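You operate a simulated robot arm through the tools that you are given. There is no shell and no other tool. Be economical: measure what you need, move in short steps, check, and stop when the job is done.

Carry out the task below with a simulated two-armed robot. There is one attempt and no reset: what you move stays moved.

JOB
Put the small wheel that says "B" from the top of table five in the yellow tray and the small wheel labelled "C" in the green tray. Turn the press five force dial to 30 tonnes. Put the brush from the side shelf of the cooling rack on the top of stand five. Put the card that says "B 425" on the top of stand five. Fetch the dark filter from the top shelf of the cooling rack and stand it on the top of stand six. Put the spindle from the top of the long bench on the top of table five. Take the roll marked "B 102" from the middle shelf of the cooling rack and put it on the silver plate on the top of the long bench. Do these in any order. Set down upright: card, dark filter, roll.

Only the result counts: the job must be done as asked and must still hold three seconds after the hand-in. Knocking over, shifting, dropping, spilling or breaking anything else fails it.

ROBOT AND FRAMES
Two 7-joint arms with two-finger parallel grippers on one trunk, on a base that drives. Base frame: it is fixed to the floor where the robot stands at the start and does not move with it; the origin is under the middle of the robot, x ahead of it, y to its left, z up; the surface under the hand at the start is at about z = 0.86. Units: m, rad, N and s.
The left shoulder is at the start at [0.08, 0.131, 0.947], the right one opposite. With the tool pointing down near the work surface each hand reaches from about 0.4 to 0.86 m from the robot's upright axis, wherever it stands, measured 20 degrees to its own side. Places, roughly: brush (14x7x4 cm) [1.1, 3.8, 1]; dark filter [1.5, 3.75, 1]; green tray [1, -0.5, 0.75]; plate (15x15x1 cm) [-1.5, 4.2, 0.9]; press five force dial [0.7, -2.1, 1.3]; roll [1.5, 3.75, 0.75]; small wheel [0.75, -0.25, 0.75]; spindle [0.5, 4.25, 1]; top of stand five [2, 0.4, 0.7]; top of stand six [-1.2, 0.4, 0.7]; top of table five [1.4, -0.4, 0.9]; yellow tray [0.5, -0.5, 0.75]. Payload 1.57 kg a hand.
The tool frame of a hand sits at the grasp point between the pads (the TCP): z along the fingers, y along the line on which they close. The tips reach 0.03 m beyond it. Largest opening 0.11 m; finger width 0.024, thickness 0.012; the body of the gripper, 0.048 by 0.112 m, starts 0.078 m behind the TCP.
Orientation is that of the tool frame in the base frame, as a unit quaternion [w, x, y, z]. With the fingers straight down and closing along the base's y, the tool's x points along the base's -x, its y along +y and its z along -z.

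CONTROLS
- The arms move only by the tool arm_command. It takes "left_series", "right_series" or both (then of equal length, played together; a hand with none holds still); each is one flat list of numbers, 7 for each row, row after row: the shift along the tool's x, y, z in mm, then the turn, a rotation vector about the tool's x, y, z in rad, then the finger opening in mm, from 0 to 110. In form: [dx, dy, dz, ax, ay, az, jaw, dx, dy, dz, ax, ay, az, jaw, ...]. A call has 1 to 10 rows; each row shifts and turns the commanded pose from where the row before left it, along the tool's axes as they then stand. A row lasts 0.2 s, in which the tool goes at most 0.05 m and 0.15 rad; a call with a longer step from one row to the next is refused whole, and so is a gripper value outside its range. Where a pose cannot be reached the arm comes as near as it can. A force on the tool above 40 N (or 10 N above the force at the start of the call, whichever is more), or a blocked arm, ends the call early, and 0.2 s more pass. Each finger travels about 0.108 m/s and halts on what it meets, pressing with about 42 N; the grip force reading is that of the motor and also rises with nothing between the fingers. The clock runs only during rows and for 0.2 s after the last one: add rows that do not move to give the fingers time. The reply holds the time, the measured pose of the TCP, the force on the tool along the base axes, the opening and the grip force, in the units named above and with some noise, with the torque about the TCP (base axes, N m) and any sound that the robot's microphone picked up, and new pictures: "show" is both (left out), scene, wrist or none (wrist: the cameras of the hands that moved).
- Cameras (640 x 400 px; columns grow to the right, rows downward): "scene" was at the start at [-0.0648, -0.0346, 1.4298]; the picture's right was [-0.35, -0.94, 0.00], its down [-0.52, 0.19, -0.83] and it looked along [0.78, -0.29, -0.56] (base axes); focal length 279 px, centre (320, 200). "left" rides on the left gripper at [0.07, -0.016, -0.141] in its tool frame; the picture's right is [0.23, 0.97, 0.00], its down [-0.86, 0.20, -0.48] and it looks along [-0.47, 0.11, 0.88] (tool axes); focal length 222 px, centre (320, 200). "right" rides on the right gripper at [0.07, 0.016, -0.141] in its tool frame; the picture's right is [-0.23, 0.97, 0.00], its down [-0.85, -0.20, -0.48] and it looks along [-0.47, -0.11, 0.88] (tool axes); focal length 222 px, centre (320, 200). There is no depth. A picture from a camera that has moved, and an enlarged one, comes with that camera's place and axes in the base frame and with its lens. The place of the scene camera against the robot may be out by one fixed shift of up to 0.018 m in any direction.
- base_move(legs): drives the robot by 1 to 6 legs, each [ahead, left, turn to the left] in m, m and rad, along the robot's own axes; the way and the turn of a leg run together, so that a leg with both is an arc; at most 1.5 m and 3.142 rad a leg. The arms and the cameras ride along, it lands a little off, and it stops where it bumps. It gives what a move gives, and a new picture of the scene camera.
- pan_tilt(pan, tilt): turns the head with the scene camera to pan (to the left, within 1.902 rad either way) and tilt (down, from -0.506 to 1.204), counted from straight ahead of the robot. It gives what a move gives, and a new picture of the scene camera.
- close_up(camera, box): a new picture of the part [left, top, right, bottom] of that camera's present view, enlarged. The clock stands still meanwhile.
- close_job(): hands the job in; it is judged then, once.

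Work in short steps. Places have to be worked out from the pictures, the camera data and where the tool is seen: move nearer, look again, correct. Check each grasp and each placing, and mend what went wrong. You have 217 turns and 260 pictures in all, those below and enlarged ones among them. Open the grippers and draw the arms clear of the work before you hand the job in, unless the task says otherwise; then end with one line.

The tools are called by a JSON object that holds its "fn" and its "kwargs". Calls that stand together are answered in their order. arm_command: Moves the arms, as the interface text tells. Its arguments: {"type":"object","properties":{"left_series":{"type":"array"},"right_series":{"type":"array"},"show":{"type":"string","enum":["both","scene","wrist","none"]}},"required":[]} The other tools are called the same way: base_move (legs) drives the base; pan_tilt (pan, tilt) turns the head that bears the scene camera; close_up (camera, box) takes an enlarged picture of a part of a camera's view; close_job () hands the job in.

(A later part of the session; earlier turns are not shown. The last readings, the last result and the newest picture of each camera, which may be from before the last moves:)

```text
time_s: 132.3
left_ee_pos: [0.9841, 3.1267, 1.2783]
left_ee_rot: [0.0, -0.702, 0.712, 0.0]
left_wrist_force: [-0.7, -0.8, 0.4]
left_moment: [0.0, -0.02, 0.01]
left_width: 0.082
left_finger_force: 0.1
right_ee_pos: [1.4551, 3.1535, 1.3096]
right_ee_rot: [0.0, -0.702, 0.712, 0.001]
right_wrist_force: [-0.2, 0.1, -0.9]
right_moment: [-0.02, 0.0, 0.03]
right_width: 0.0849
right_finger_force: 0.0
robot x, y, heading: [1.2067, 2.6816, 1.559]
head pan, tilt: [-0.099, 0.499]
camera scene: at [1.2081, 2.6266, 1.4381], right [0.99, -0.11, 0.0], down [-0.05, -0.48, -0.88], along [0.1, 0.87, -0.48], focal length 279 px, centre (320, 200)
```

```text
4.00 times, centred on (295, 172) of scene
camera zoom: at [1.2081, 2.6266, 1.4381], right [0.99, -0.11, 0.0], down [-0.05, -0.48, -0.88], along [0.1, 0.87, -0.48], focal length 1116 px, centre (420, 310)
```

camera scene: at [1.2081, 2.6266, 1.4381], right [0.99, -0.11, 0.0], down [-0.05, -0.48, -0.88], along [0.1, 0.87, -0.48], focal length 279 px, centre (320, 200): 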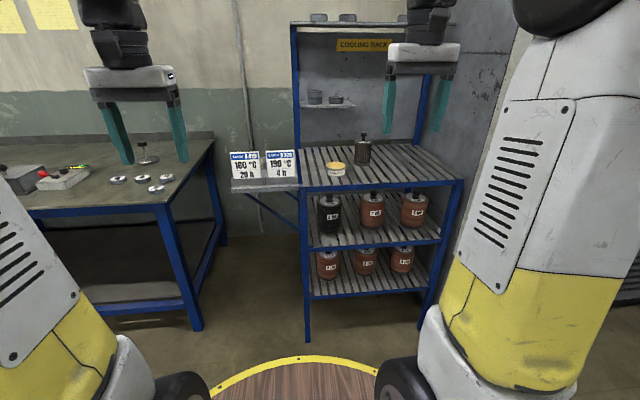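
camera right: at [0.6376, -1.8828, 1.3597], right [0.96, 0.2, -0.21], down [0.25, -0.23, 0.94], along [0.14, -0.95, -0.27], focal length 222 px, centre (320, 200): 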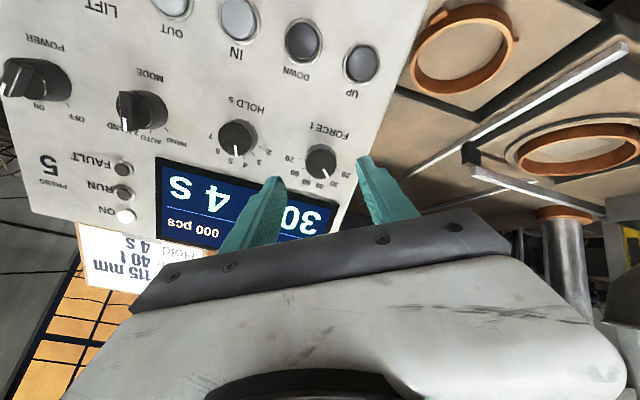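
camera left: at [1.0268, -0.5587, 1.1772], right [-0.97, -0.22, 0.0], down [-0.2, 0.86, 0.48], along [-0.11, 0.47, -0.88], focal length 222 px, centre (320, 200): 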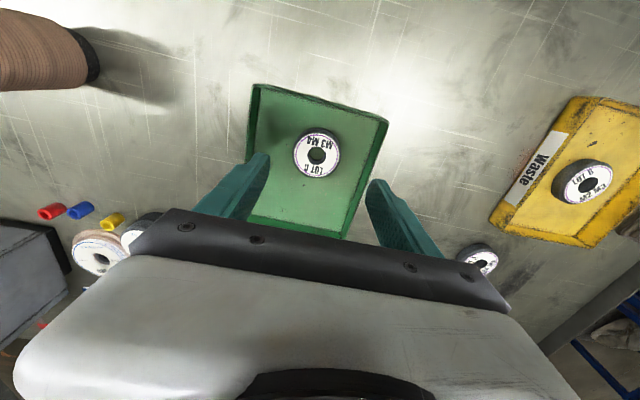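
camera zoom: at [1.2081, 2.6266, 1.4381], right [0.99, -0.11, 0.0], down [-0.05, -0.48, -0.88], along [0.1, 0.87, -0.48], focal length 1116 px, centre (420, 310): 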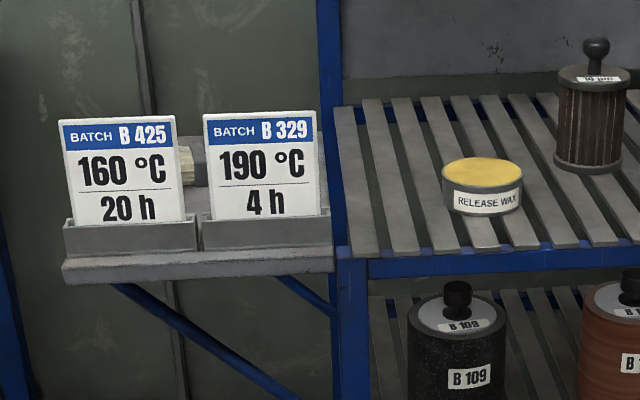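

B 102 is the right roll on the middle shelf; the brush is behind the cards. I move 0.3 m closer and look down at the side shelf with head and left wrist.

{"fn": "base_move", "kwargs": {"legs": [[0.3, 0, 0.01]]}}

{"fn": "close_up", "kwargs": {"camera": "left", "box": [0, 0, 640, 400]}}

```text
time_s: 134.3
left_ee_pos: [0.9809, 3.4244, 1.278]
left_ee_rot: [0.001, -0.706, 0.708, 0.0]
left_wrist_force: [-0.9, -0.4, -1.1]
left_moment: [0.0, 0.0, 0.0]
left_width: 0.082
left_finger_force: 0.1
right_ee_pos: [1.4535, 3.4584, 1.3097]
right_ee_rot: [0.001, -0.706, 0.708, 0.0]
right_wrist_force: [-1.0, -1.2, 0.0]
right_moment: [0.04, -0.02, -0.02]
right_width: 0.0848
right_finger_force: 0.0
robot x, y, heading: [1.2112, 2.9798, 1.569]
head pan, tilt: [-0.099, 0.499]
camera scene: at [1.2111, 2.9271, 1.4381], right [0.99, -0.1, 0.0], down [-0.05, -0.48, -0.88], along [0.09, 0.87, -0.48], focal length 279 px, centre (320, 200)
```

scene: 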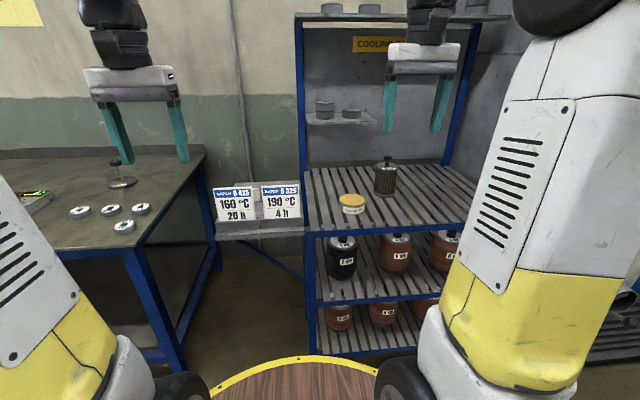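

```text
1.00 times, centred on (320, 200) of left (not enlarged: the box is as wide or as high as the picture)
camera zoom: at [0.9966, 3.3548, 1.4197], right [-0.97, -0.22, 0.0], down [-0.2, 0.86, 0.48], along [-0.11, 0.47, -0.88], focal length 222 px, centre (320, 200)
```

zoom: 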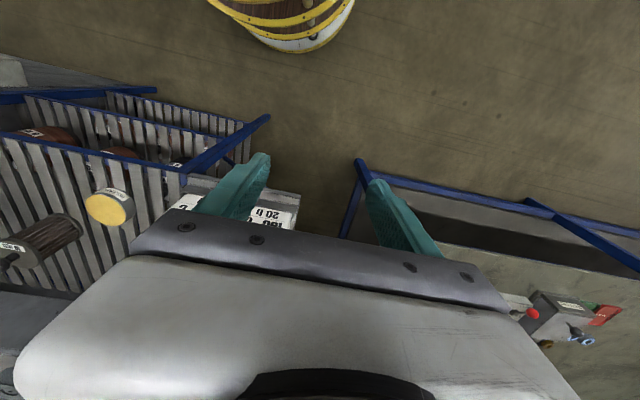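

{"fn": "close_up", "kwargs": {"camera": "scene", "box": [190, 165, 320, 250]}}

```text
4.71 times, centred on (255, 208) of scene
camera zoom: at [1.2111, 2.9271, 1.4381], right [0.99, -0.1, 0.0], down [-0.05, -0.48, -0.88], along [0.09, 0.87, -0.48], focal length 1313 px, centre (626, 165)
```

zoom: 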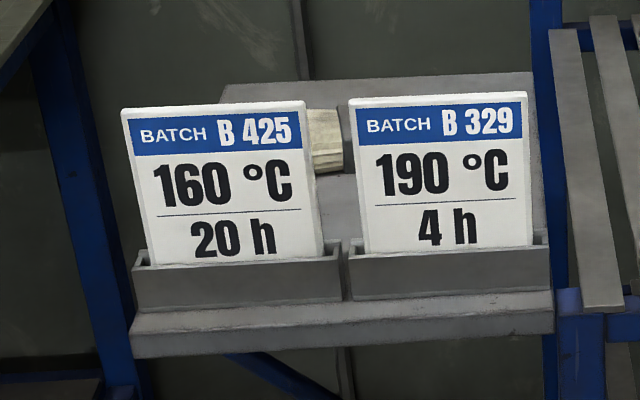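

The cards sit in trough holders, the brush lies behind. I move 14 cm closer, then yaw the left hand 90° so the fingers close along y, over the card.

{"fn": "base_move", "kwargs": {"legs": [[0.14, 0, 0]]}}

{"fn": "arm_command", "kwargs": {"left_series": [-10, -8, 0, 0, 0, 0.145, 82, 0, 0, 0, 0, 0, 0.145, 82, 0, 0, 0, 0, 0, 0.145, 82, 0, 0, 0, 0, 0, 0.145, 82, 0, 0, 0, 0, 0, 0.145, 82, 0, 0, 0, 0, 0, 0.145, 82, 0, 0, 0, 0, 0, 0.145, 82, 0, 0, 0, 0, 0, 0.145, 82, 0, 0, 0, 0, 0, 0.145, 82, 0, 0, 0, 0, 0, 0.145, 82], "show": "none"}}

{"fn": "arm_command", "kwargs": {"left_series": [0, 0, 0, 0, 0, 0.12, 82, -20, 25, 0, 0, 0, 0, 82, -20, 25, 0, 0, 0, 0, 82, 0, 0, 0, 0, 0, 0, 82], "show": "both"}}

```text
time_s: 135.7
left_ee_pos: [0.9811, 3.5642, 1.2792]
left_ee_rot: [0.0, -0.706, 0.708, 0.0]
left_wrist_force: [0.1, -0.4, -0.2]
left_moment: [0.02, 0.02, -0.01]
left_width: 0.0819
left_finger_force: 0.0
right_ee_pos: [1.4539, 3.5964, 1.3092]
right_ee_rot: [0.0, -0.706, 0.708, -0.001]
right_wrist_force: [0.0, -0.1, 0.2]
right_moment: [0.02, -0.01, -0.02]
right_width: 0.0852
right_finger_force: 0.0
robot x, y, heading: [1.2061, 3.12, 1.568]
head pan, tilt: [-0.099, 0.499]
camera scene: at [1.2115, 3.0667, 1.4381], right [0.99, -0.1, 0.0], down [-0.05, -0.48, -0.88], along [0.09, 0.87, -0.48], focal length 279 px, centre (320, 200)
```

scene: 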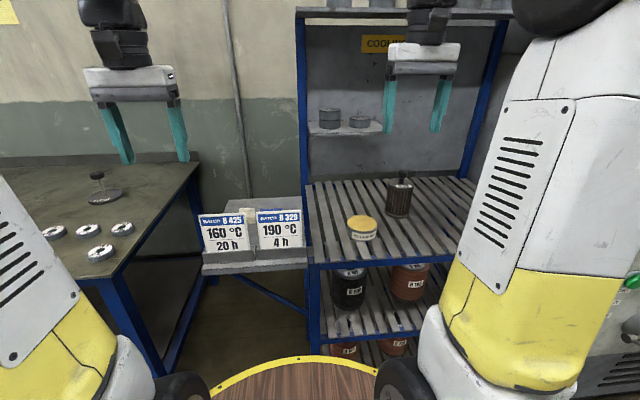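

```text
time_s: 137.9
left_ee_pos: [0.9902, 3.5747, 1.2784]
left_ee_rot: [-0.001, -0.058, 0.998, 0.0]
left_wrist_force: [-0.2, 0.2, -0.4]
left_moment: [-0.02, 0.01, 0.0]
left_width: 0.082
left_finger_force: 0.1
right_ee_pos: [1.4538, 3.5975, 1.3095]
right_ee_rot: [0.0, -0.706, 0.709, 0.001]
right_wrist_force: [1.2, -0.4, -0.2]
right_moment: [0.01, -0.05, 0.0]
right_width: 0.0849
right_finger_force: 0.0
robot x, y, heading: [1.21, 3.1197, 1.565]
head pan, tilt: [-0.099, 0.499]
```

```text
time_s: 138.9
left_ee_pos: [1.0288, 3.6248, 1.2768]
left_ee_rot: [0.0, 0.001, 1.0, 0.0]
left_wrist_force: [0.3, 0.1, -0.2]
left_moment: [0.01, -0.03, -0.02]
left_width: 0.0819
left_finger_force: 0.1
right_ee_pos: [1.4536, 3.5969, 1.3095]
right_ee_rot: [0.0, -0.706, 0.708, 0.0]
right_wrist_force: [0.1, -0.1, -0.1]
right_moment: [-0.02, 0.01, -0.01]
right_width: 0.085
right_finger_force: 0.1
robot x, y, heading: [1.2131, 3.1188, 1.562]
head pan, tilt: [-0.099, 0.499]
camera scene: at [1.2115, 3.067, 1.4381], right [0.99, -0.1, 0.0], down [-0.05, -0.48, -0.88], along [0.09, 0.87, -0.48], focal length 279 px, centre (320, 200)
camera left: at [0.9591, 3.6082, 1.4188], right [-0.22, 0.97, 0.0], down [0.86, 0.2, 0.48], along [0.47, 0.11, -0.88], focal length 222 px, centre (320, 200)
```

scene: 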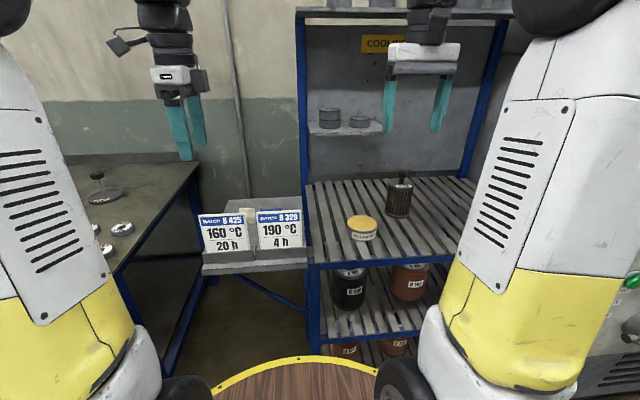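
left: 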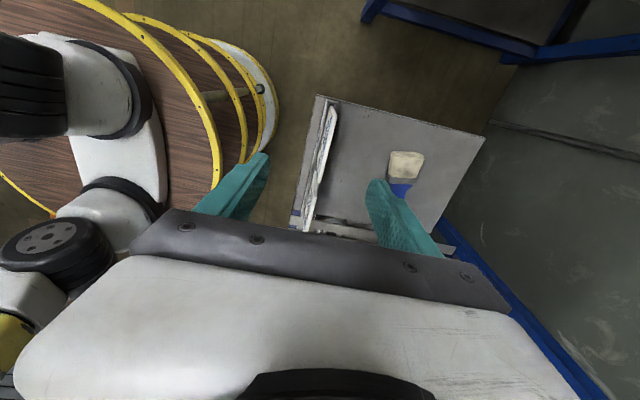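

I zoom into the wrist view to understand card and brush.

{"fn": "close_up", "kwargs": {"camera": "left", "box": [270, 80, 510, 250]}}

```text
2.35 times, centred on (390, 165) of left
camera zoom: at [0.9591, 3.6082, 1.4188], right [-0.22, 0.97, 0.0], down [0.86, 0.2, 0.48], along [0.47, 0.11, -0.88], focal length 523 px, centre (155, 282)
```

zoom: 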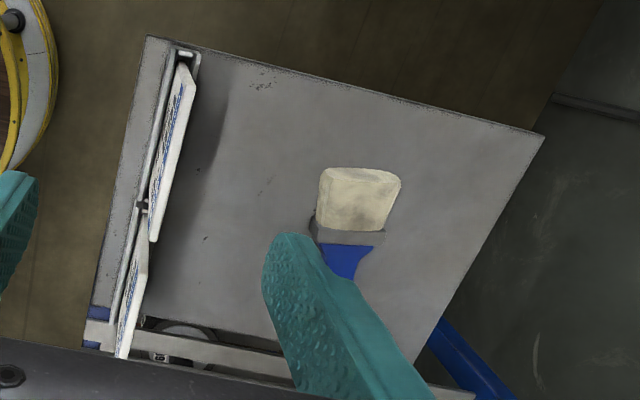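

The brush lies along x (bristles −x end), centred near [1.10,3.81]; card top edge near [1.04,3.64,1.09]. I shift the base left so the right hand can take the brush and the left the card.

{"fn": "base_move", "kwargs": {"legs": [[0, 0.25, 0]]}}

{"fn": "arm_command", "kwargs": {"right_series": [0, 0, 0, 0, 0, -0.145, 110, 0, 0, 0, 0, 0, -0.145, 110, 0, 0, 0, 0, 0, -0.145, 110, 0, 0, 0, 0, 0, -0.145, 110, 0, 0, 0, 0, 0, -0.145, 110, 0, 0, 0, 0, 0, -0.145, 110, 0, 0, 0, 0, 0, -0.145, 110, 0, 0, 0, 0, 0, -0.145, 110, 0, 0, 0, 0, 0, -0.145, 110, 0, 0, 0, 0, 0, -0.145, 110], "left_series": [20, -10, 0, 0, 0, 0, 82, 20, -10, 0, 0, 0, 0, 82, 20, -10, 0, 0, 0, 0, 82, 0, -10, 0, 0, 0, 0, 82, 0, 0, 0, 0, 0, 0, 82, 0, 0, 0, 0, 0, 0, 82, 0, 0, 0, 0, 0, 0, 82, 0, 0, 0, 0, 0, 0, 82, 0, 0, 0, 0, 0, 0, 82, 0, 0, 0, 0, 0, 0, 82], "show": "none"}}

```text
time_s: 140.7
left_ee_pos: [0.7791, 3.6243, 1.2779]
left_ee_rot: [0.0, 0.0, 1.0, 0.0]
left_wrist_force: [0.1, 0.4, -0.7]
left_moment: [-0.01, 0.01, -0.03]
left_width: 0.0819
left_finger_force: 0.1
right_ee_pos: [1.2034, 3.5983, 1.3095]
right_ee_rot: [0.0, -0.706, 0.708, -0.001]
right_wrist_force: [0.2, -0.9, 0.4]
right_moment: [-0.01, -0.01, 0.01]
right_width: 0.0849
right_finger_force: 0.0
robot x, y, heading: [0.9602, 3.1247, 1.569]
head pan, tilt: [-0.099, 0.499]
camera scene: at [0.9613, 3.0677, 1.4381], right [0.99, -0.1, 0.0], down [-0.05, -0.48, -0.88], along [0.09, 0.87, -0.48], focal length 279 px, centre (320, 200)
```

scene: 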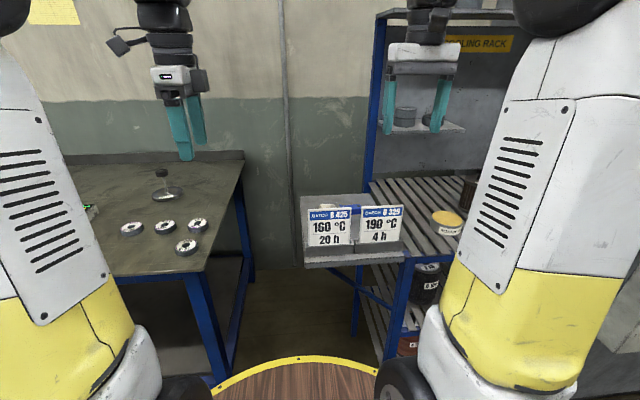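

```text
time_s: 142.9
left_ee_pos: [0.7192, 3.5844, 1.2773]
left_ee_rot: [0.0, 0.001, 1.0, 0.0]
left_wrist_force: [0.8, 1.4, -0.6]
left_moment: [0.04, -0.01, 0.03]
left_width: 0.0822
left_finger_force: 0.0
right_ee_pos: [1.2024, 3.5984, 1.3102]
right_ee_rot: [0.0, 0.998, -0.06, 0.0]
right_wrist_force: [0.3, 1.0, 0.4]
right_moment: [0.01, -0.03, 0.0]
right_width: 0.1098
right_finger_force: 0.0
robot x, y, heading: [0.9583, 3.1227, 1.567]
head pan, tilt: [-0.099, 0.499]
```

Finish the yaw and move the right hand above the brush.

{"fn": "arm_command", "kwargs": {"right_series": [0, 0, 0, 0, 0, -0.12, 110, -20, -42, 0, 0, 0, 0, 110, -20, -42, 0, 0, 0, 0, 110, -20, -42, 0, 0, 0, 0, 110, -20, -42, 0, 0, 0, 0, 110, -20, -42, 20, 0, 0, 0, 110, 0, 0, 48, 0, 0, 0, 110, 0, 0, 48, 0, 0, 0, 110, 0, 0, 0, 0, 0, 0, 110], "show": "wrist"}}

```text
refused: row 6 steps farther than a row can; nothing moved
```

{"fn": "arm_command", "kwargs": {"right_series": [0, 0, 0, 0, 0, -0.12, 110, -20, -42, 0, 0, 0, 0, 110, -20, -42, 0, 0, 0, 0, 110, -20, -42, 0, 0, 0, 0, 110, -20, -42, 0, 0, 0, 0, 110, -20, -42, 10, 0, 0, 0, 110, 0, 0, 48, 0, 0, 0, 110, 0, 0, 48, 0, 0, 0, 110, 0, 0, 0, 0, 0, 0, 110], "show": "wrist"}}

```text
time_s: 144.9
left_ee_pos: [0.7188, 3.5848, 1.277]
left_ee_rot: [0.0, 0.001, 1.0, 0.0]
left_wrist_force: [-0.2, 0.9, -0.6]
left_moment: [0.01, 0.0, 0.03]
left_width: 0.0818
left_finger_force: 0.0
right_ee_pos: [1.1081, 3.7913, 1.2012]
right_ee_rot: [0.0, 1.0, -0.003, 0.0]
right_wrist_force: [-0.3, -1.7, 0.6]
right_moment: [-0.03, 0.01, 0.0]
right_width: 0.1099
right_finger_force: 0.0
right hand out of reach, approached as far as the arm can: row 6
robot x, y, heading: [0.9638, 3.1229, 1.572]
head pan, tilt: [-0.099, 0.499]
camera right: at [1.1765, 3.776, 1.3438], right [-0.23, -0.97, 0.0], down [-0.85, 0.2, 0.48], along [-0.47, 0.11, -0.88], focal length 222 px, centre (320, 200)
```

right: 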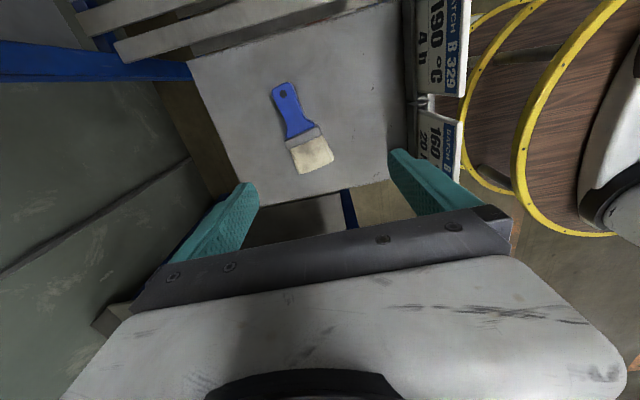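

Ferrule at ≈[1.107,3.817]. Shift +26 mm in y and descend to z≈1.05, then look.

{"fn": "arm_command", "kwargs": {"right_series": [0, -13, 40, 0, 0, 0, 110, 0, -13, 40, 0, 0, 0, 110, 0, 0, 40, 0, 0, 0, 110, 0, 0, 30, 0, 0, 0, 110, 0, 0, 0, 0, 0, 0, 110], "show": "wrist"}}

```text
time_s: 146.1
left_ee_pos: [0.7183, 3.5849, 1.2778]
left_ee_rot: [0.001, 0.001, 1.0, 0.0]
left_wrist_force: [0.1, -0.2, -0.5]
left_moment: [0.01, 0.02, 0.0]
left_width: 0.0818
left_finger_force: 0.1
right_ee_pos: [1.1081, 3.8194, 1.0503]
right_ee_rot: [-0.001, 1.0, -0.002, 0.0]
right_wrist_force: [-0.5, 0.3, -0.6]
right_moment: [-0.04, 0.0, 0.02]
right_width: 0.1097
right_finger_force: 0.1
robot x, y, heading: [0.9607, 3.1185, 1.569]
head pan, tilt: [-0.099, 0.499]
camera right: at [1.1777, 3.8021, 1.1925], right [-0.23, -0.97, 0.0], down [-0.85, 0.2, 0.48], along [-0.47, 0.11, -0.88], focal length 222 px, centre (320, 200)
```

right: 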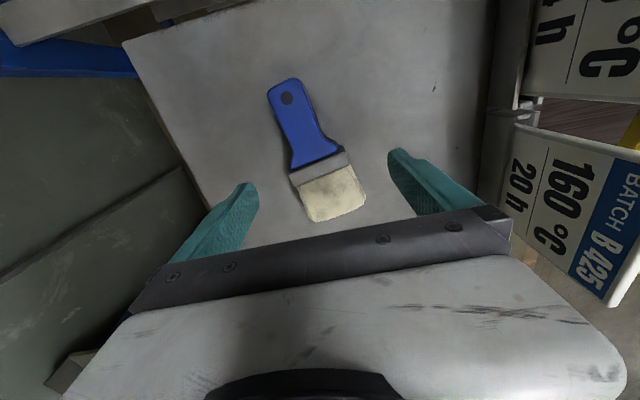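

Ferrule top is at z≈0.99. I descend to z≈1.0 in shrinking steps.

{"fn": "arm_command", "kwargs": {"right_series": [-3, 0, 25, 0, 0, 0, 110, 0, 0, 15, 0, 0, 0, 110, 0, 0, 7, 0, 0, 0, 110, 0, 0, 4, 0, 0, 0, 110, 0, 0, 0, 0, 0, 0, 110], "show": "wrist"}}

```text
time_s: 147.3
left_ee_pos: [0.7191, 3.585, 1.2768]
left_ee_rot: [0.0, 0.0, 1.0, 0.0]
left_wrist_force: [1.2, 0.1, 0.0]
left_moment: [0.02, 0.0, -0.04]
left_width: 0.082
left_finger_force: 0.0
right_ee_pos: [1.1052, 3.8191, 0.9996]
right_ee_rot: [0.0, 1.0, 0.0, 0.0]
right_wrist_force: [-0.7, 0.3, 0.9]
right_moment: [0.03, -0.01, 0.04]
right_width: 0.11
right_finger_force: 0.1
robot x, y, heading: [0.9599, 3.1222, 1.568]
head pan, tilt: [-0.099, 0.499]
camera right: at [1.1744, 3.8018, 1.1424], right [-0.23, -0.97, 0.0], down [-0.85, 0.2, 0.48], along [-0.47, 0.11, -0.88], focal length 222 px, centre (320, 200)
```

right: 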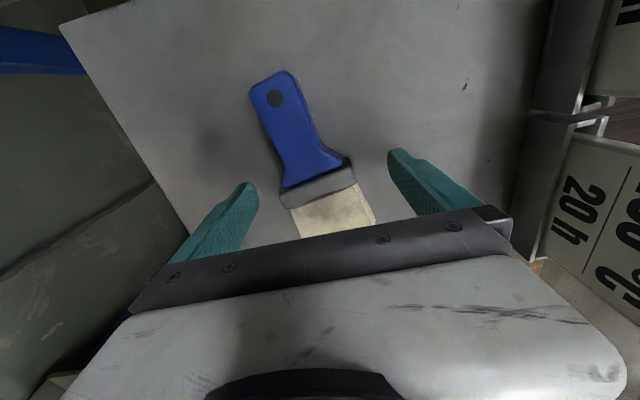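

Tips overlap the ferrule. Close and lift.

{"fn": "arm_command", "kwargs": {"right_series": [0, 0, 2, 0, 0, 0, 30, 0, 0, 0, 0, 0, 0, 30, 0, 0, 0, 0, 0, 0, 30, 0, 0, 0, 0, 0, 0, 30, 0, 0, 0, 0, 0, 0, 30, 0, 0, -30, 0, 0, 0, 30, 0, 0, -50, 0, 0, 0, 30, 0, 0, -50, 0, 0, 0, 30, 0, 0, 0, 0, 0, 0, 30], "show": "wrist"}}

```text
time_s: 149.3
left_ee_pos: [0.719, 3.5852, 1.2778]
left_ee_rot: [0.0, 0.001, 1.0, 0.0]
left_wrist_force: [-0.1, 0.3, -0.2]
left_moment: [0.0, 0.02, 0.03]
left_width: 0.0821
left_finger_force: 0.1
right_ee_pos: [1.1044, 3.8176, 1.1275]
right_ee_rot: [-0.001, 1.0, 0.0, 0.0]
right_wrist_force: [0.0, -0.8, -2.5]
right_moment: [0.04, 0.0, 0.0]
right_width: 0.0624
right_finger_force: 42.2
robot x, y, heading: [0.9614, 3.122, 1.569]
head pan, tilt: [-0.099, 0.499]
camera right: at [1.1739, 3.8003, 1.2712], right [-0.23, -0.97, 0.0], down [-0.85, 0.2, 0.48], along [-0.47, 0.11, -0.88], focal length 222 px, centre (320, 200)
```

right: 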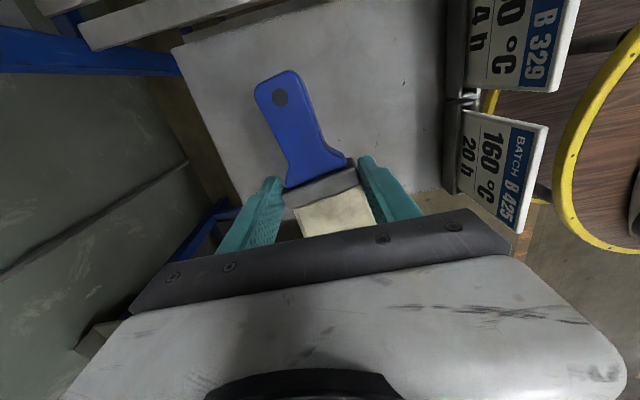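

Brush held (62 mm). I lift it and move it right/back out of the way.

{"fn": "arm_command", "kwargs": {"right_series": [0, 0, -48, 0, 0, 0, 30, 0, 0, -48, 0, 0, 0, 30, 0, 0, -48, 0, 0, 0, 30, 0, 0, -48, 0, 0, 0, 30, 25, 40, 0, 0, 0, 0, 30, 25, 40, 0, 0, 0, 0, 30, 25, 40, 0, 0, 0, 0, 30, 25, 40, 0, 0, 0, 0, 30, 25, 40, 0, 0, 0, 0, 30, 25, 40, 0, 0, 0, 0, 30], "show": "none"}}

{"fn": "arm_command", "kwargs": {"right_series": [25, 30, 0, 0, 0, 0, 30, 25, 20, 0, 0, 0, 0, 30, 0, 0, 0, 0, 0, 0, 30, 0, 0, 0, 0, 0, 0, 30, 0, 0, 0, 0, 0, 0, 30, 0, 0, 0, 0, 0, 0, 30, 0, 0, 0, 0, 0, 0, 30], "left_series": [-46, 8, 0, 0, 0, 0, 60, -46, 8, 0, 0, 0, 0, 60, -46, 8, 0, 0, 0, 0, 60, -46, 8, 0, 0, 0, 0, 60, -46, 8, 0, 0, 0, 0, 60, -46, 8, 0, 0, 0, 0, 60, -45, 8, 0, 0, 0, 0, 60], "show": "none"}}

{"fn": "arm_command", "kwargs": {"left_series": [0, 0, 30, 0, 0, 0, 60, 0, 0, 30, 0, 0, 0, 60, 0, 0, 0, 0, 0, 0, 60], "show": "both"}}

```text
time_s: 151.5
left_ee_pos: [0.7175, 3.5852, 1.278]
left_ee_rot: [0.001, 0.001, 1.0, 0.001]
left_wrist_force: [-0.3, 0.5, -0.5]
left_moment: [-0.04, -0.01, 0.0]
left_width: 0.0819
left_finger_force: 0.1
right_ee_pos: [1.2516, 3.5393, 1.309]
right_ee_rot: [0.0, 1.0, 0.0, -0.001]
right_wrist_force: [-0.3, 0.7, -1.4]
right_moment: [-0.02, -0.01, 0.0]
right_width: 0.0623
right_finger_force: 42.2
right hand out of reach, approached as far as the arm can: row 3, 4
robot x, y, heading: [0.964, 3.1222, 1.568]
head pan, tilt: [-0.099, 0.499]
```

```text
time_s: 153.1
left_ee_pos: [1.0392, 3.6399, 1.2772]
left_ee_rot: [0.001, -0.001, 1.0, 0.001]
left_wrist_force: [-0.5, 0.2, 0.3]
left_moment: [0.01, -0.03, 0.07]
left_width: 0.0599
left_finger_force: 0.1
right_ee_pos: [1.3012, 3.4898, 1.3105]
right_ee_rot: [0.0, 1.0, -0.001, 0.0]
right_wrist_force: [0.5, -0.2, 0.2]
right_moment: [0.01, -0.08, -0.05]
right_width: 0.0626
right_finger_force: 42.4
robot x, y, heading: [0.9579, 3.1193, 1.571]
head pan, tilt: [-0.099, 0.499]
```

```text
time_s: 153.9
left_ee_pos: [1.0388, 3.6404, 1.2176]
left_ee_rot: [0.0, 0.001, 1.0, 0.0]
left_wrist_force: [0.1, -0.8, 0.1]
left_moment: [0.0, -0.02, -0.01]
left_width: 0.0597
left_finger_force: 0.0
right_ee_pos: [1.3019, 3.4889, 1.3099]
right_ee_rot: [0.0, 1.0, -0.002, -0.001]
right_wrist_force: [-0.1, -0.1, -1.8]
right_moment: [0.0, 0.01, -0.04]
right_width: 0.0625
right_finger_force: 41.8
robot x, y, heading: [0.9607, 3.119, 1.569]
head pan, tilt: [-0.099, 0.499]
camera scene: at [0.9613, 3.0677, 1.4381], right [0.99, -0.1, 0.0], down [-0.05, -0.48, -0.88], along [0.09, 0.87, -0.48], focal length 279 px, centre (320, 200)
camera left: at [0.9692, 3.6236, 1.3589], right [-0.23, 0.97, 0.0], down [0.86, 0.2, 0.48], along [0.47, 0.11, -0.88], focal length 222 px, centre (320, 200)
```

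scene: 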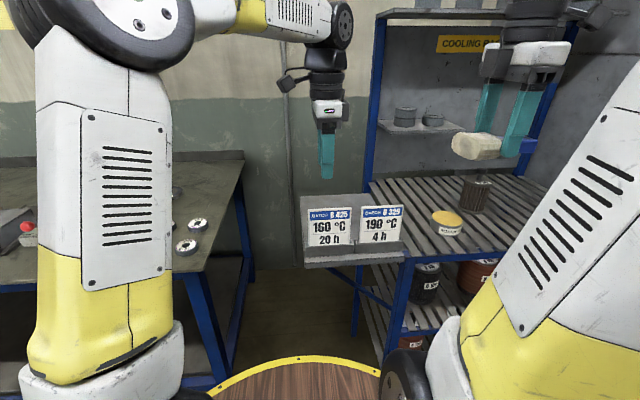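
left: 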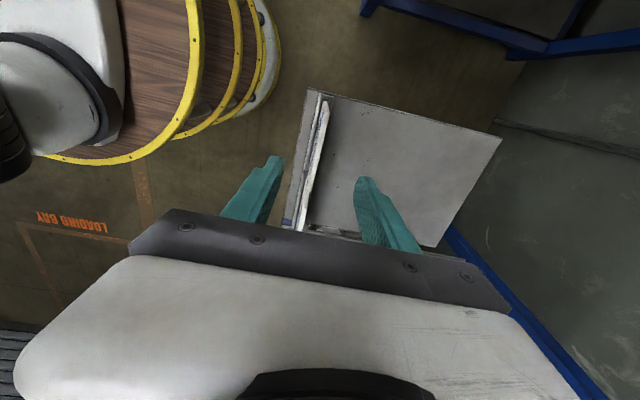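

{"fn": "close_up", "kwargs": {"camera": "left", "box": [230, 80, 430, 240]}}

```text
2.50 times, centred on (330, 160) of left
camera zoom: at [0.9692, 3.6236, 1.3589], right [-0.23, 0.97, 0.0], down [0.86, 0.2, 0.48], along [0.47, 0.11, -0.88], focal length 555 px, centre (295, 300)
```

zoom: 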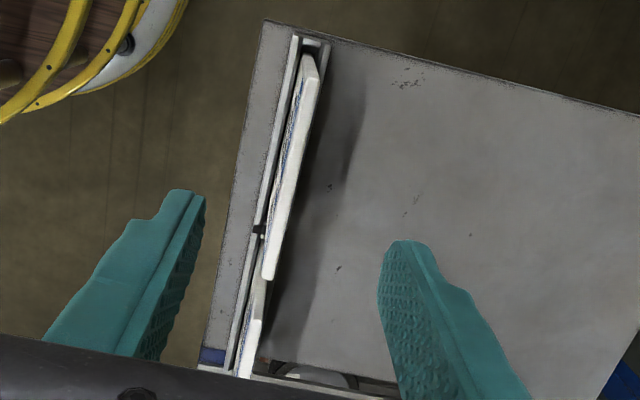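

Card B 425 top edge centre ≈[1.043,3.638,1.09], nearly vertical, ~7 mm thick. I descend to TCP z≈1.075 and grip.

{"fn": "arm_command", "kwargs": {"left_series": [-4, -2, 45, 0, 0, 0, 60, 0, 0, 45, 0, 0, 0, 60, 0, 0, 40, 0, 0, 0, 60, 0, 0, 12, 0, 0, 0, 60, 0, 0, 0, 0, 0, 0, 60], "show": "both"}}

```text
time_s: 155.1
left_ee_pos: [1.043, 3.637, 1.0756]
left_ee_rot: [0.0, 0.0, 1.0, 0.001]
left_wrist_force: [-0.9, 0.3, -0.6]
left_moment: [-0.01, 0.0, 0.01]
left_width: 0.0598
left_finger_force: 0.1
right_ee_pos: [1.3012, 3.4905, 1.3088]
right_ee_rot: [0.0, 1.0, -0.002, 0.0]
right_wrist_force: [-0.4, 0.5, -0.1]
right_moment: [0.0, 0.01, 0.01]
right_width: 0.0622
right_finger_force: 42.1
robot x, y, heading: [0.9585, 3.1201, 1.57]
head pan, tilt: [-0.099, 0.499]
camera scene: at [0.9613, 3.0677, 1.4381], right [0.99, -0.1, 0.0], down [-0.05, -0.48, -0.88], along [0.09, 0.87, -0.48], focal length 279 px, centre (320, 200)
camera left: at [0.9729, 3.6226, 1.2171], right [-0.23, 0.97, 0.0], down [0.86, 0.2, 0.48], along [0.47, 0.11, -0.88], focal length 222 px, centre (320, 200)
```

scene: 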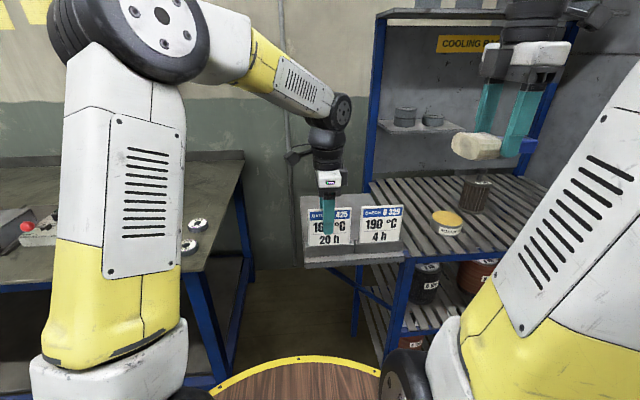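
left: 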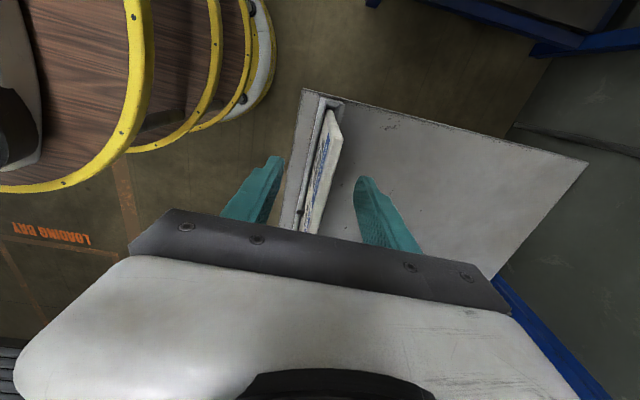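

Lean is only ~3°. Close, then lift straight up.

{"fn": "arm_command", "kwargs": {"left_series": [0, 0, 0, 0, 0, 0, 30, 0, 0, 0, 0, 0, 0, 0, 0, 0, 0, 0, 0, 0, 0, 0, 0, 0, 0, 0, 0, 0, 0, 0, -20, 0, 0, 0, 0, 0, 0, -40, 0, 0, 0, 0, 0, 0, -50, 0, 0, 0, 0, 0, 0, -40, 0, 0, 0, 0, 0, 0, 0, 0, 0, 0, 0], "show": "both"}}

```text
time_s: 157.1
left_ee_pos: [1.0427, 3.6392, 1.2263]
left_ee_rot: [0.0, 0.0, 1.0, 0.001]
left_wrist_force: [0.1, -0.1, -1.4]
left_moment: [0.01, -0.01, -0.02]
left_width: 0.0064
left_finger_force: 26.2
right_ee_pos: [1.3009, 3.4903, 1.3095]
right_ee_rot: [0.0, 1.0, -0.002, 0.0]
right_wrist_force: [-0.4, 0.0, -1.0]
right_moment: [0.01, 0.0, -0.02]
right_width: 0.0622
right_finger_force: 41.7
robot x, y, heading: [0.9585, 3.1194, 1.566]
head pan, tilt: [-0.099, 0.499]
camera scene: at [0.9613, 3.0677, 1.4381], right [0.99, -0.1, 0.0], down [-0.05, -0.48, -0.88], along [0.09, 0.87, -0.48], focal length 279 px, centre (320, 200)
camera left: at [0.9728, 3.6228, 1.3669], right [-0.23, 0.97, 0.0], down [0.86, 0.2, 0.48], along [0.47, 0.11, -0.88], focal length 222 px, centre (320, 200)
```

scene: 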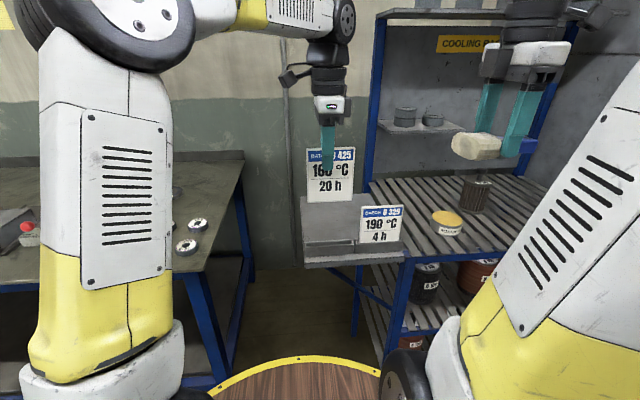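
left: 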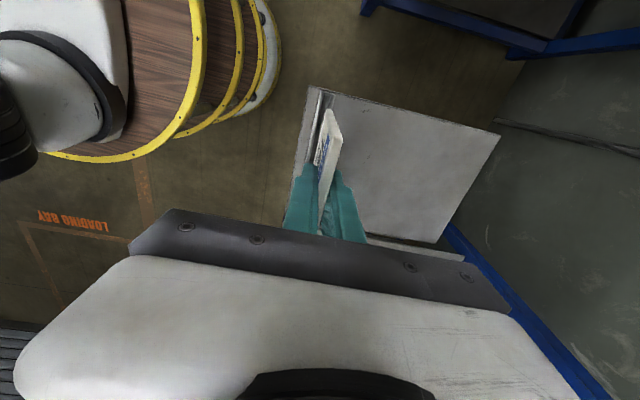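

The card is out of its holder. I back away, turn around and look toward stand five.

{"fn": "base_move", "kwargs": {"legs": [[-0.6, 0, 0], [0, 0, 3.14], [0.0, 1.1, 0], [0.6, 0, 0]]}}

{"fn": "pan_tilt", "kwargs": {"pan": 0.0, "tilt": 0.5}}

```text
time_s: 176.0
left_ee_pos: [2.0032, 1.4416, 1.2262]
left_ee_rot: [0.0, 1.0, 0.017, 0.0]
left_wrist_force: [0.2, -0.4, -1.4]
left_moment: [0.04, 0.02, -0.03]
left_width: 0.0062
left_finger_force: 25.9
right_ee_pos: [1.7399, 1.582, 1.3098]
right_ee_rot: [0.0, -0.016, 1.0, 0.0]
right_wrist_force: [-0.3, 0.9, -1.2]
right_moment: [-0.05, 0.03, 0.03]
right_width: 0.062
right_finger_force: 42.3
robot x, y, heading: [2.0669, 1.961, -1.538]
head pan, tilt: [-0.099, 0.499]
camera scene: at [2.0479, 2.008, 1.4381], right [-1.0, 0.07, 0.0], down [0.03, 0.48, -0.88], along [-0.06, -0.88, -0.48], focal length 279 px, centre (320, 200)
```

scene: 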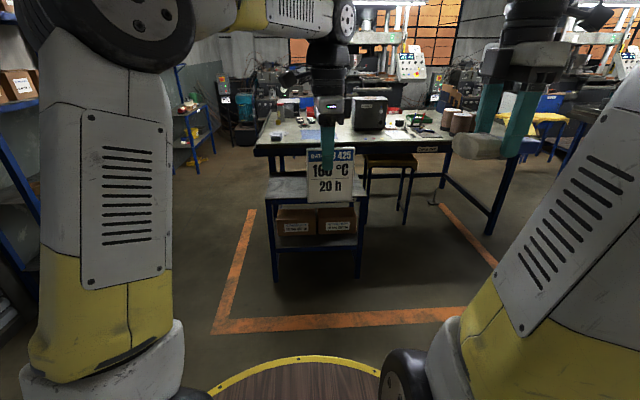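

```text
time_s: 176.7
left_ee_pos: [2.0031, 1.4422, 1.2264]
left_ee_rot: [0.0, 1.0, 0.016, -0.001]
left_wrist_force: [0.4, -0.1, -0.8]
left_moment: [0.0, 0.03, 0.04]
left_width: 0.0064
left_finger_force: 26.3
right_ee_pos: [1.7385, 1.5822, 1.309]
right_ee_rot: [0.0, -0.016, 1.0, 0.0]
right_wrist_force: [1.0, 0.5, -1.4]
right_moment: [0.0, 0.02, -0.03]
right_width: 0.0621
right_finger_force: 41.6
robot x, y, heading: [2.0668, 1.9609, -1.536]
head pan, tilt: [0.0, 0.499]
camera scene: at [2.0569, 2.0077, 1.4381], right [-1.0, -0.03, 0.0], down [-0.02, 0.48, -0.88], along [0.03, -0.88, -0.48], focal length 279 px, centre (320, 200)
```

scene: 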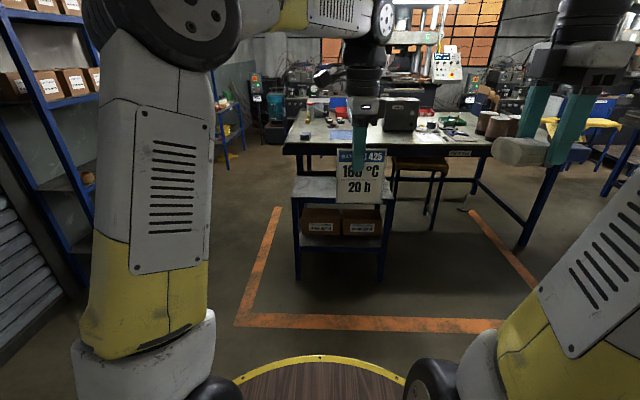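

Stand five top spans x≈1.71–2.25, y≈0.36–0.72. I drive up to it and look down at its top.

{"fn": "base_move", "kwargs": {"legs": [[0, 0, -0.035], [0.8, 0, 0]]}}

{"fn": "pan_tilt", "kwargs": {"pan": 0.0, "tilt": 0.8}}

```text
time_s: 181.4
left_ee_pos: [1.9793, 0.6459, 1.2247]
left_ee_rot: [0.0, 1.0, -0.004, 0.0]
left_wrist_force: [0.1, 0.5, -0.1]
left_moment: [0.0, 0.02, -0.01]
left_width: 0.0064
left_finger_force: 26.2
right_ee_pos: [1.7209, 0.7969, 1.309]
right_ee_rot: [0.0, 0.003, 1.0, 0.001]
right_wrist_force: [-0.2, 1.0, -0.8]
right_moment: [-0.01, 0.02, 0.03]
right_width: 0.0619
right_finger_force: 41.9
robot x, y, heading: [2.0617, 1.1655, -1.58]
head pan, tilt: [0.0, 0.499]
camera scene: at [2.0555, 1.209, 1.4381], right [-1.0, 0.01, 0.0], down [0.0, 0.48, -0.88], along [-0.01, -0.88, -0.48], focal length 279 px, centre (320, 200)
```

scene: 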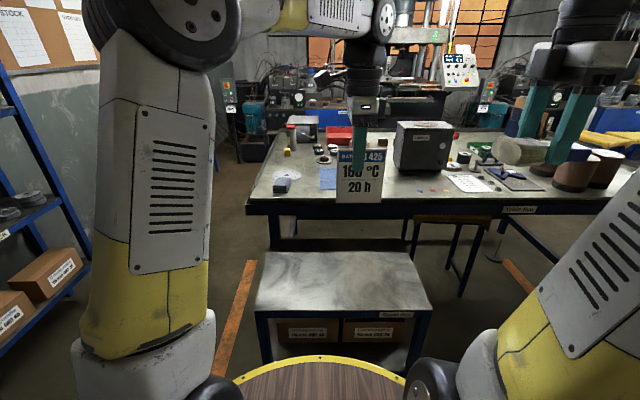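

```text
time_s: 182.2
left_ee_pos: [1.9782, 0.6454, 1.2243]
left_ee_rot: [0.0, 1.0, -0.002, 0.001]
left_wrist_force: [0.6, 0.0, 0.1]
left_moment: [-0.01, -0.03, 0.01]
left_width: 0.0063
left_finger_force: 26.2
right_ee_pos: [1.7203, 0.7959, 1.3096]
right_ee_rot: [0.0, 0.004, 1.0, -0.001]
right_wrist_force: [-0.4, 0.8, -0.8]
right_moment: [-0.02, 0.0, 0.0]
right_width: 0.062
right_finger_force: 41.6
robot x, y, heading: [2.063, 1.1656, -1.579]
head pan, tilt: [0.0, 0.799]
camera scene: at [2.0555, 1.2192, 1.4122], right [-1.0, 0.01, 0.0], down [0.0, 0.72, -0.7], along [0.0, -0.7, -0.72], focal length 279 px, centre (320, 200)
```

scene: 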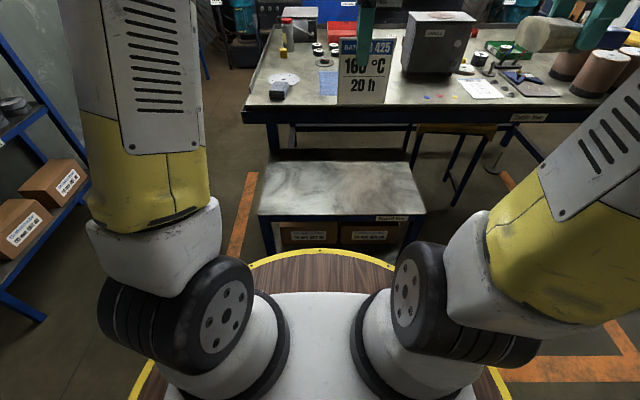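

Taking z≈0.70, the stand spans y≈0.31–0.59. I move 14 cm closer and position the card over x=2.12, y=0.43.

{"fn": "base_move", "kwargs": {"legs": [[0.14, 0, 0.01]]}}

{"fn": "arm_command", "kwargs": {"left_series": [35, 18, 0, 0, 0, 0, 0, 35, 18, 0, 0, 0, 0, 0, 35, 18, 0, 0, 0, 0, 0, 35, 18, 0, 0, 0, 0, 0, 0, 0, 48, 0, 0, 0, 0, 0, 0, 48, 0, 0, 0, 0, 0, 0, 48, 0, 0, 0, 0, 0, 0, 48, 0, 0, 0, 0, 0, 0, 48, 0, 0, 0, 0, 0, 0, 48, 0, 0, 0, 0], "show": "both"}}

```text
time_s: 183.5
left_ee_pos: [1.9845, 0.5048, 1.2253]
left_ee_rot: [0.0, 1.0, 0.002, 0.0]
left_wrist_force: [-0.1, 0.2, -0.6]
left_moment: [-0.03, -0.01, -0.03]
left_width: 0.0066
left_finger_force: 26.4
right_ee_pos: [1.725, 0.6522, 1.3092]
right_ee_rot: [-0.001, -0.001, 1.0, 0.0]
right_wrist_force: [0.3, 0.0, -0.5]
right_moment: [0.01, 0.01, 0.01]
right_width: 0.0621
right_finger_force: 42.0
robot x, y, heading: [2.0634, 1.025, -1.568]
head pan, tilt: [0.0, 0.799]
camera scene: at [2.0547, 1.0787, 1.4122], right [-1.0, 0.0, 0.0], down [0.0, 0.72, -0.7], along [0.0, -0.7, -0.72], focal length 279 px, centre (320, 200)
```

scene: 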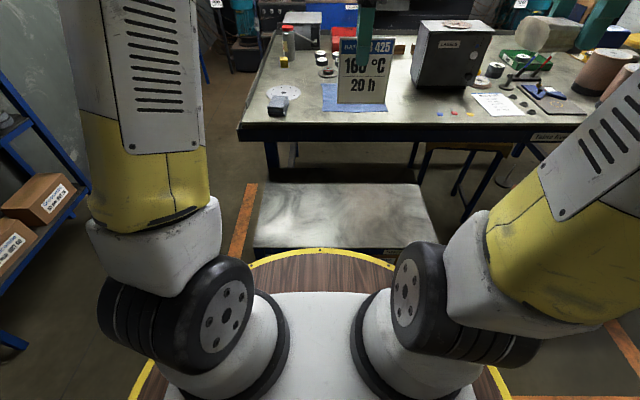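

```text
time_s: 185.7
left_ee_pos: [2.1262, 0.4313, 0.938]
left_ee_rot: [0.0, 1.0, 0.002, 0.001]
left_wrist_force: [-0.4, -0.7, -0.3]
left_moment: [0.0, 0.02, 0.02]
left_width: 0.0065
left_finger_force: 26.2
right_ee_pos: [1.7245, 0.6519, 1.3095]
right_ee_rot: [0.0, -0.002, 1.0, 0.0]
right_wrist_force: [-0.8, 0.3, -0.6]
right_moment: [0.0, 0.0, -0.01]
right_width: 0.0619
right_finger_force: 41.3
robot x, y, heading: [2.0643, 1.0234, -1.568]
head pan, tilt: [0.0, 0.799]
camera scene: at [2.0548, 1.0788, 1.4122], right [-1.0, 0.0, 0.0], down [0.0, 0.72, -0.7], along [0.0, -0.7, -0.72], focal length 279 px, centre (320, 200)
camera left: at [2.1948, 0.449, 1.0794], right [0.23, -0.97, 0.0], down [-0.85, -0.2, 0.48], along [-0.47, -0.11, -0.88], focal length 222 px, centre (320, 200)
```

scene: 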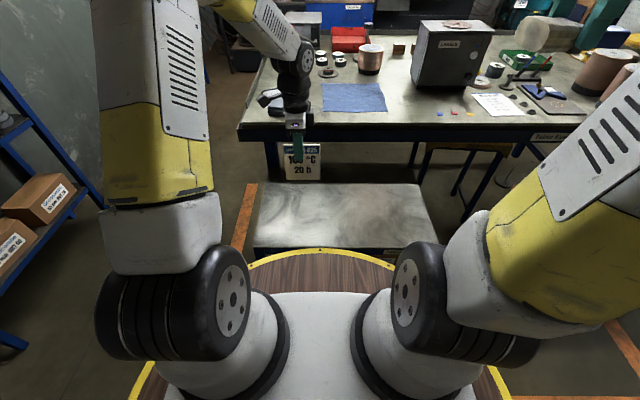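
left: 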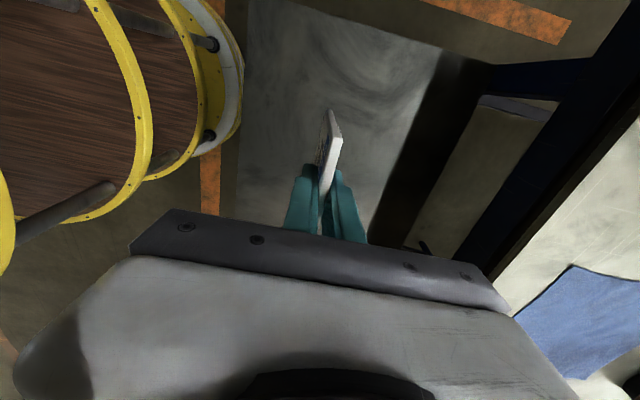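

Card is over the stand interior. I descend toward the estimated contact at TCP≈0.805, in decreasing steps.

{"fn": "arm_command", "kwargs": {"left_series": [0, 0, 45, 0, 0, 0, 0, 0, 0, 40, 0, 0, 0, 0, 0, 0, 15, 0, 0, 0, 0, 0, 0, 8, 0, 0, 0, 0, 0, 0, 5, 0, 0, 0, 0, 0, 0, 0, 0, 0, 0, 0], "show": "both"}}

```text
time_s: 187.1
left_ee_pos: [2.124, 0.4327, 0.8247]
left_ee_rot: [0.0, 1.0, 0.002, 0.0]
left_wrist_force: [-0.2, 0.9, -0.8]
left_moment: [0.01, -0.04, 0.01]
left_width: 0.0065
left_finger_force: 26.1
right_ee_pos: [1.724, 0.6513, 1.31]
right_ee_rot: [0.0, -0.001, 1.0, 0.0]
right_wrist_force: [-0.3, 0.1, -0.7]
right_moment: [-0.01, 0.01, 0.01]
right_width: 0.0616
right_finger_force: 41.9
robot x, y, heading: [2.0619, 1.0245, -1.565]
head pan, tilt: [0.0, 0.799]
camera scene: at [2.0548, 1.0785, 1.4122], right [-1.0, 0.0, 0.0], down [0.0, 0.72, -0.7], along [0.0, -0.7, -0.72], focal length 279 px, centre (320, 200)
camera left: at [2.194, 0.4491, 0.9652], right [0.23, -0.97, 0.0], down [-0.85, -0.2, 0.48], along [-0.47, -0.11, -0.88], focal length 222 px, centre (320, 200)
```

scene: 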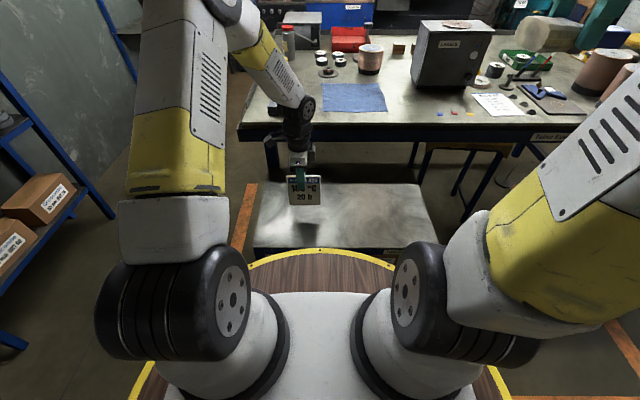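
left: 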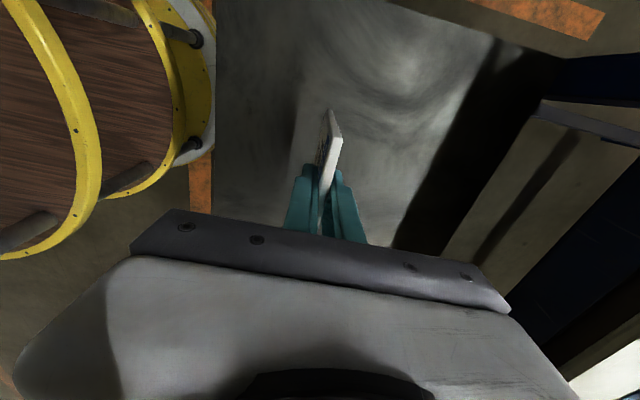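

Card bottom ≈0.72. I continue in 4 mm steps until contact.

{"fn": "arm_command", "kwargs": {"left_series": [0, 0, 4, 0, 0, 0, 0, 0, 0, 4, 0, 0, 0, 0, 0, 0, 4, 0, 0, 0, 0, 0, 0, 4, 0, 0, 0, 0, 0, 0, 0, 0, 0, 0, 0], "show": "none"}}

{"fn": "close_up", "kwargs": {"camera": "scene", "box": [240, 150, 400, 260]}}

```text
time_s: 188.3
left_ee_pos: [2.1253, 0.4317, 0.8065]
left_ee_rot: [0.001, 1.0, 0.002, 0.001]
left_wrist_force: [-0.3, 0.0, -0.9]
left_moment: [0.01, -0.04, 0.01]
left_width: 0.0064
left_finger_force: 26.0
right_ee_pos: [1.7246, 0.6516, 1.3093]
right_ee_rot: [0.001, -0.001, 1.0, 0.0]
right_wrist_force: [0.0, -0.9, -1.3]
right_moment: [-0.03, 0.01, -0.02]
right_width: 0.0616
right_finger_force: 41.6
robot x, y, heading: [2.0623, 1.024, -1.567]
head pan, tilt: [0.0, 0.799]
```

```text
3.64 times, centred on (320, 205) of scene
camera zoom: at [2.0548, 1.0785, 1.4122], right [-1.0, 0.0, 0.0], down [0.0, 0.72, -0.7], along [0.0, -0.7, -0.72], focal length 1015 px, centre (320, 182)
```

zoom: 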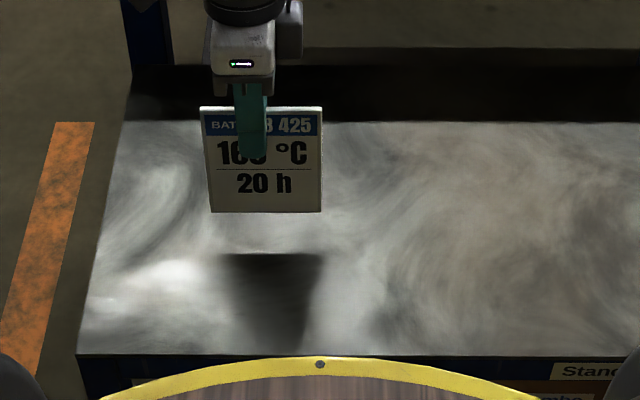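

A clear gap to the shadow remains; I go down 30 mm more.

{"fn": "arm_command", "kwargs": {"left_series": [0, 0, 10, 0, 0, 0, 0, 0, 0, 10, 0, 0, 0, 0, 0, 0, 6, 0, 0, 0, 0, 0, 0, 4, 0, 0, 0, 0, 0, 0, 0, 0, 0, 0, 0], "show": "none"}}

{"fn": "close_up", "kwargs": {"camera": "scene", "box": [240, 150, 400, 260]}}

```text
time_s: 189.5
left_ee_pos: [2.1251, 0.4329, 0.7773]
left_ee_rot: [0.0, 1.0, 0.003, 0.0]
left_wrist_force: [-0.8, -0.2, -0.8]
left_moment: [-0.05, 0.01, 0.02]
left_width: 0.0063
left_finger_force: 25.6
right_ee_pos: [1.7253, 0.6519, 1.3088]
right_ee_rot: [0.0, -0.002, 1.0, 0.0]
right_wrist_force: [-0.2, -0.5, -1.1]
right_moment: [-0.02, 0.03, -0.01]
right_width: 0.0618
right_finger_force: 42.5
robot x, y, heading: [2.0633, 1.0256, -1.569]
head pan, tilt: [0.0, 0.799]
```

```text
3.64 times, centred on (320, 205) of scene
camera zoom: at [2.0548, 1.0785, 1.4122], right [-1.0, 0.0, 0.0], down [0.0, 0.72, -0.7], along [0.0, -0.7, -0.72], focal length 1015 px, centre (320, 182)
```

zoom: 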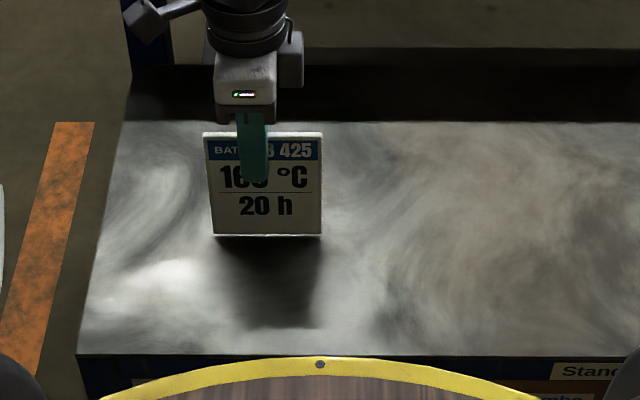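

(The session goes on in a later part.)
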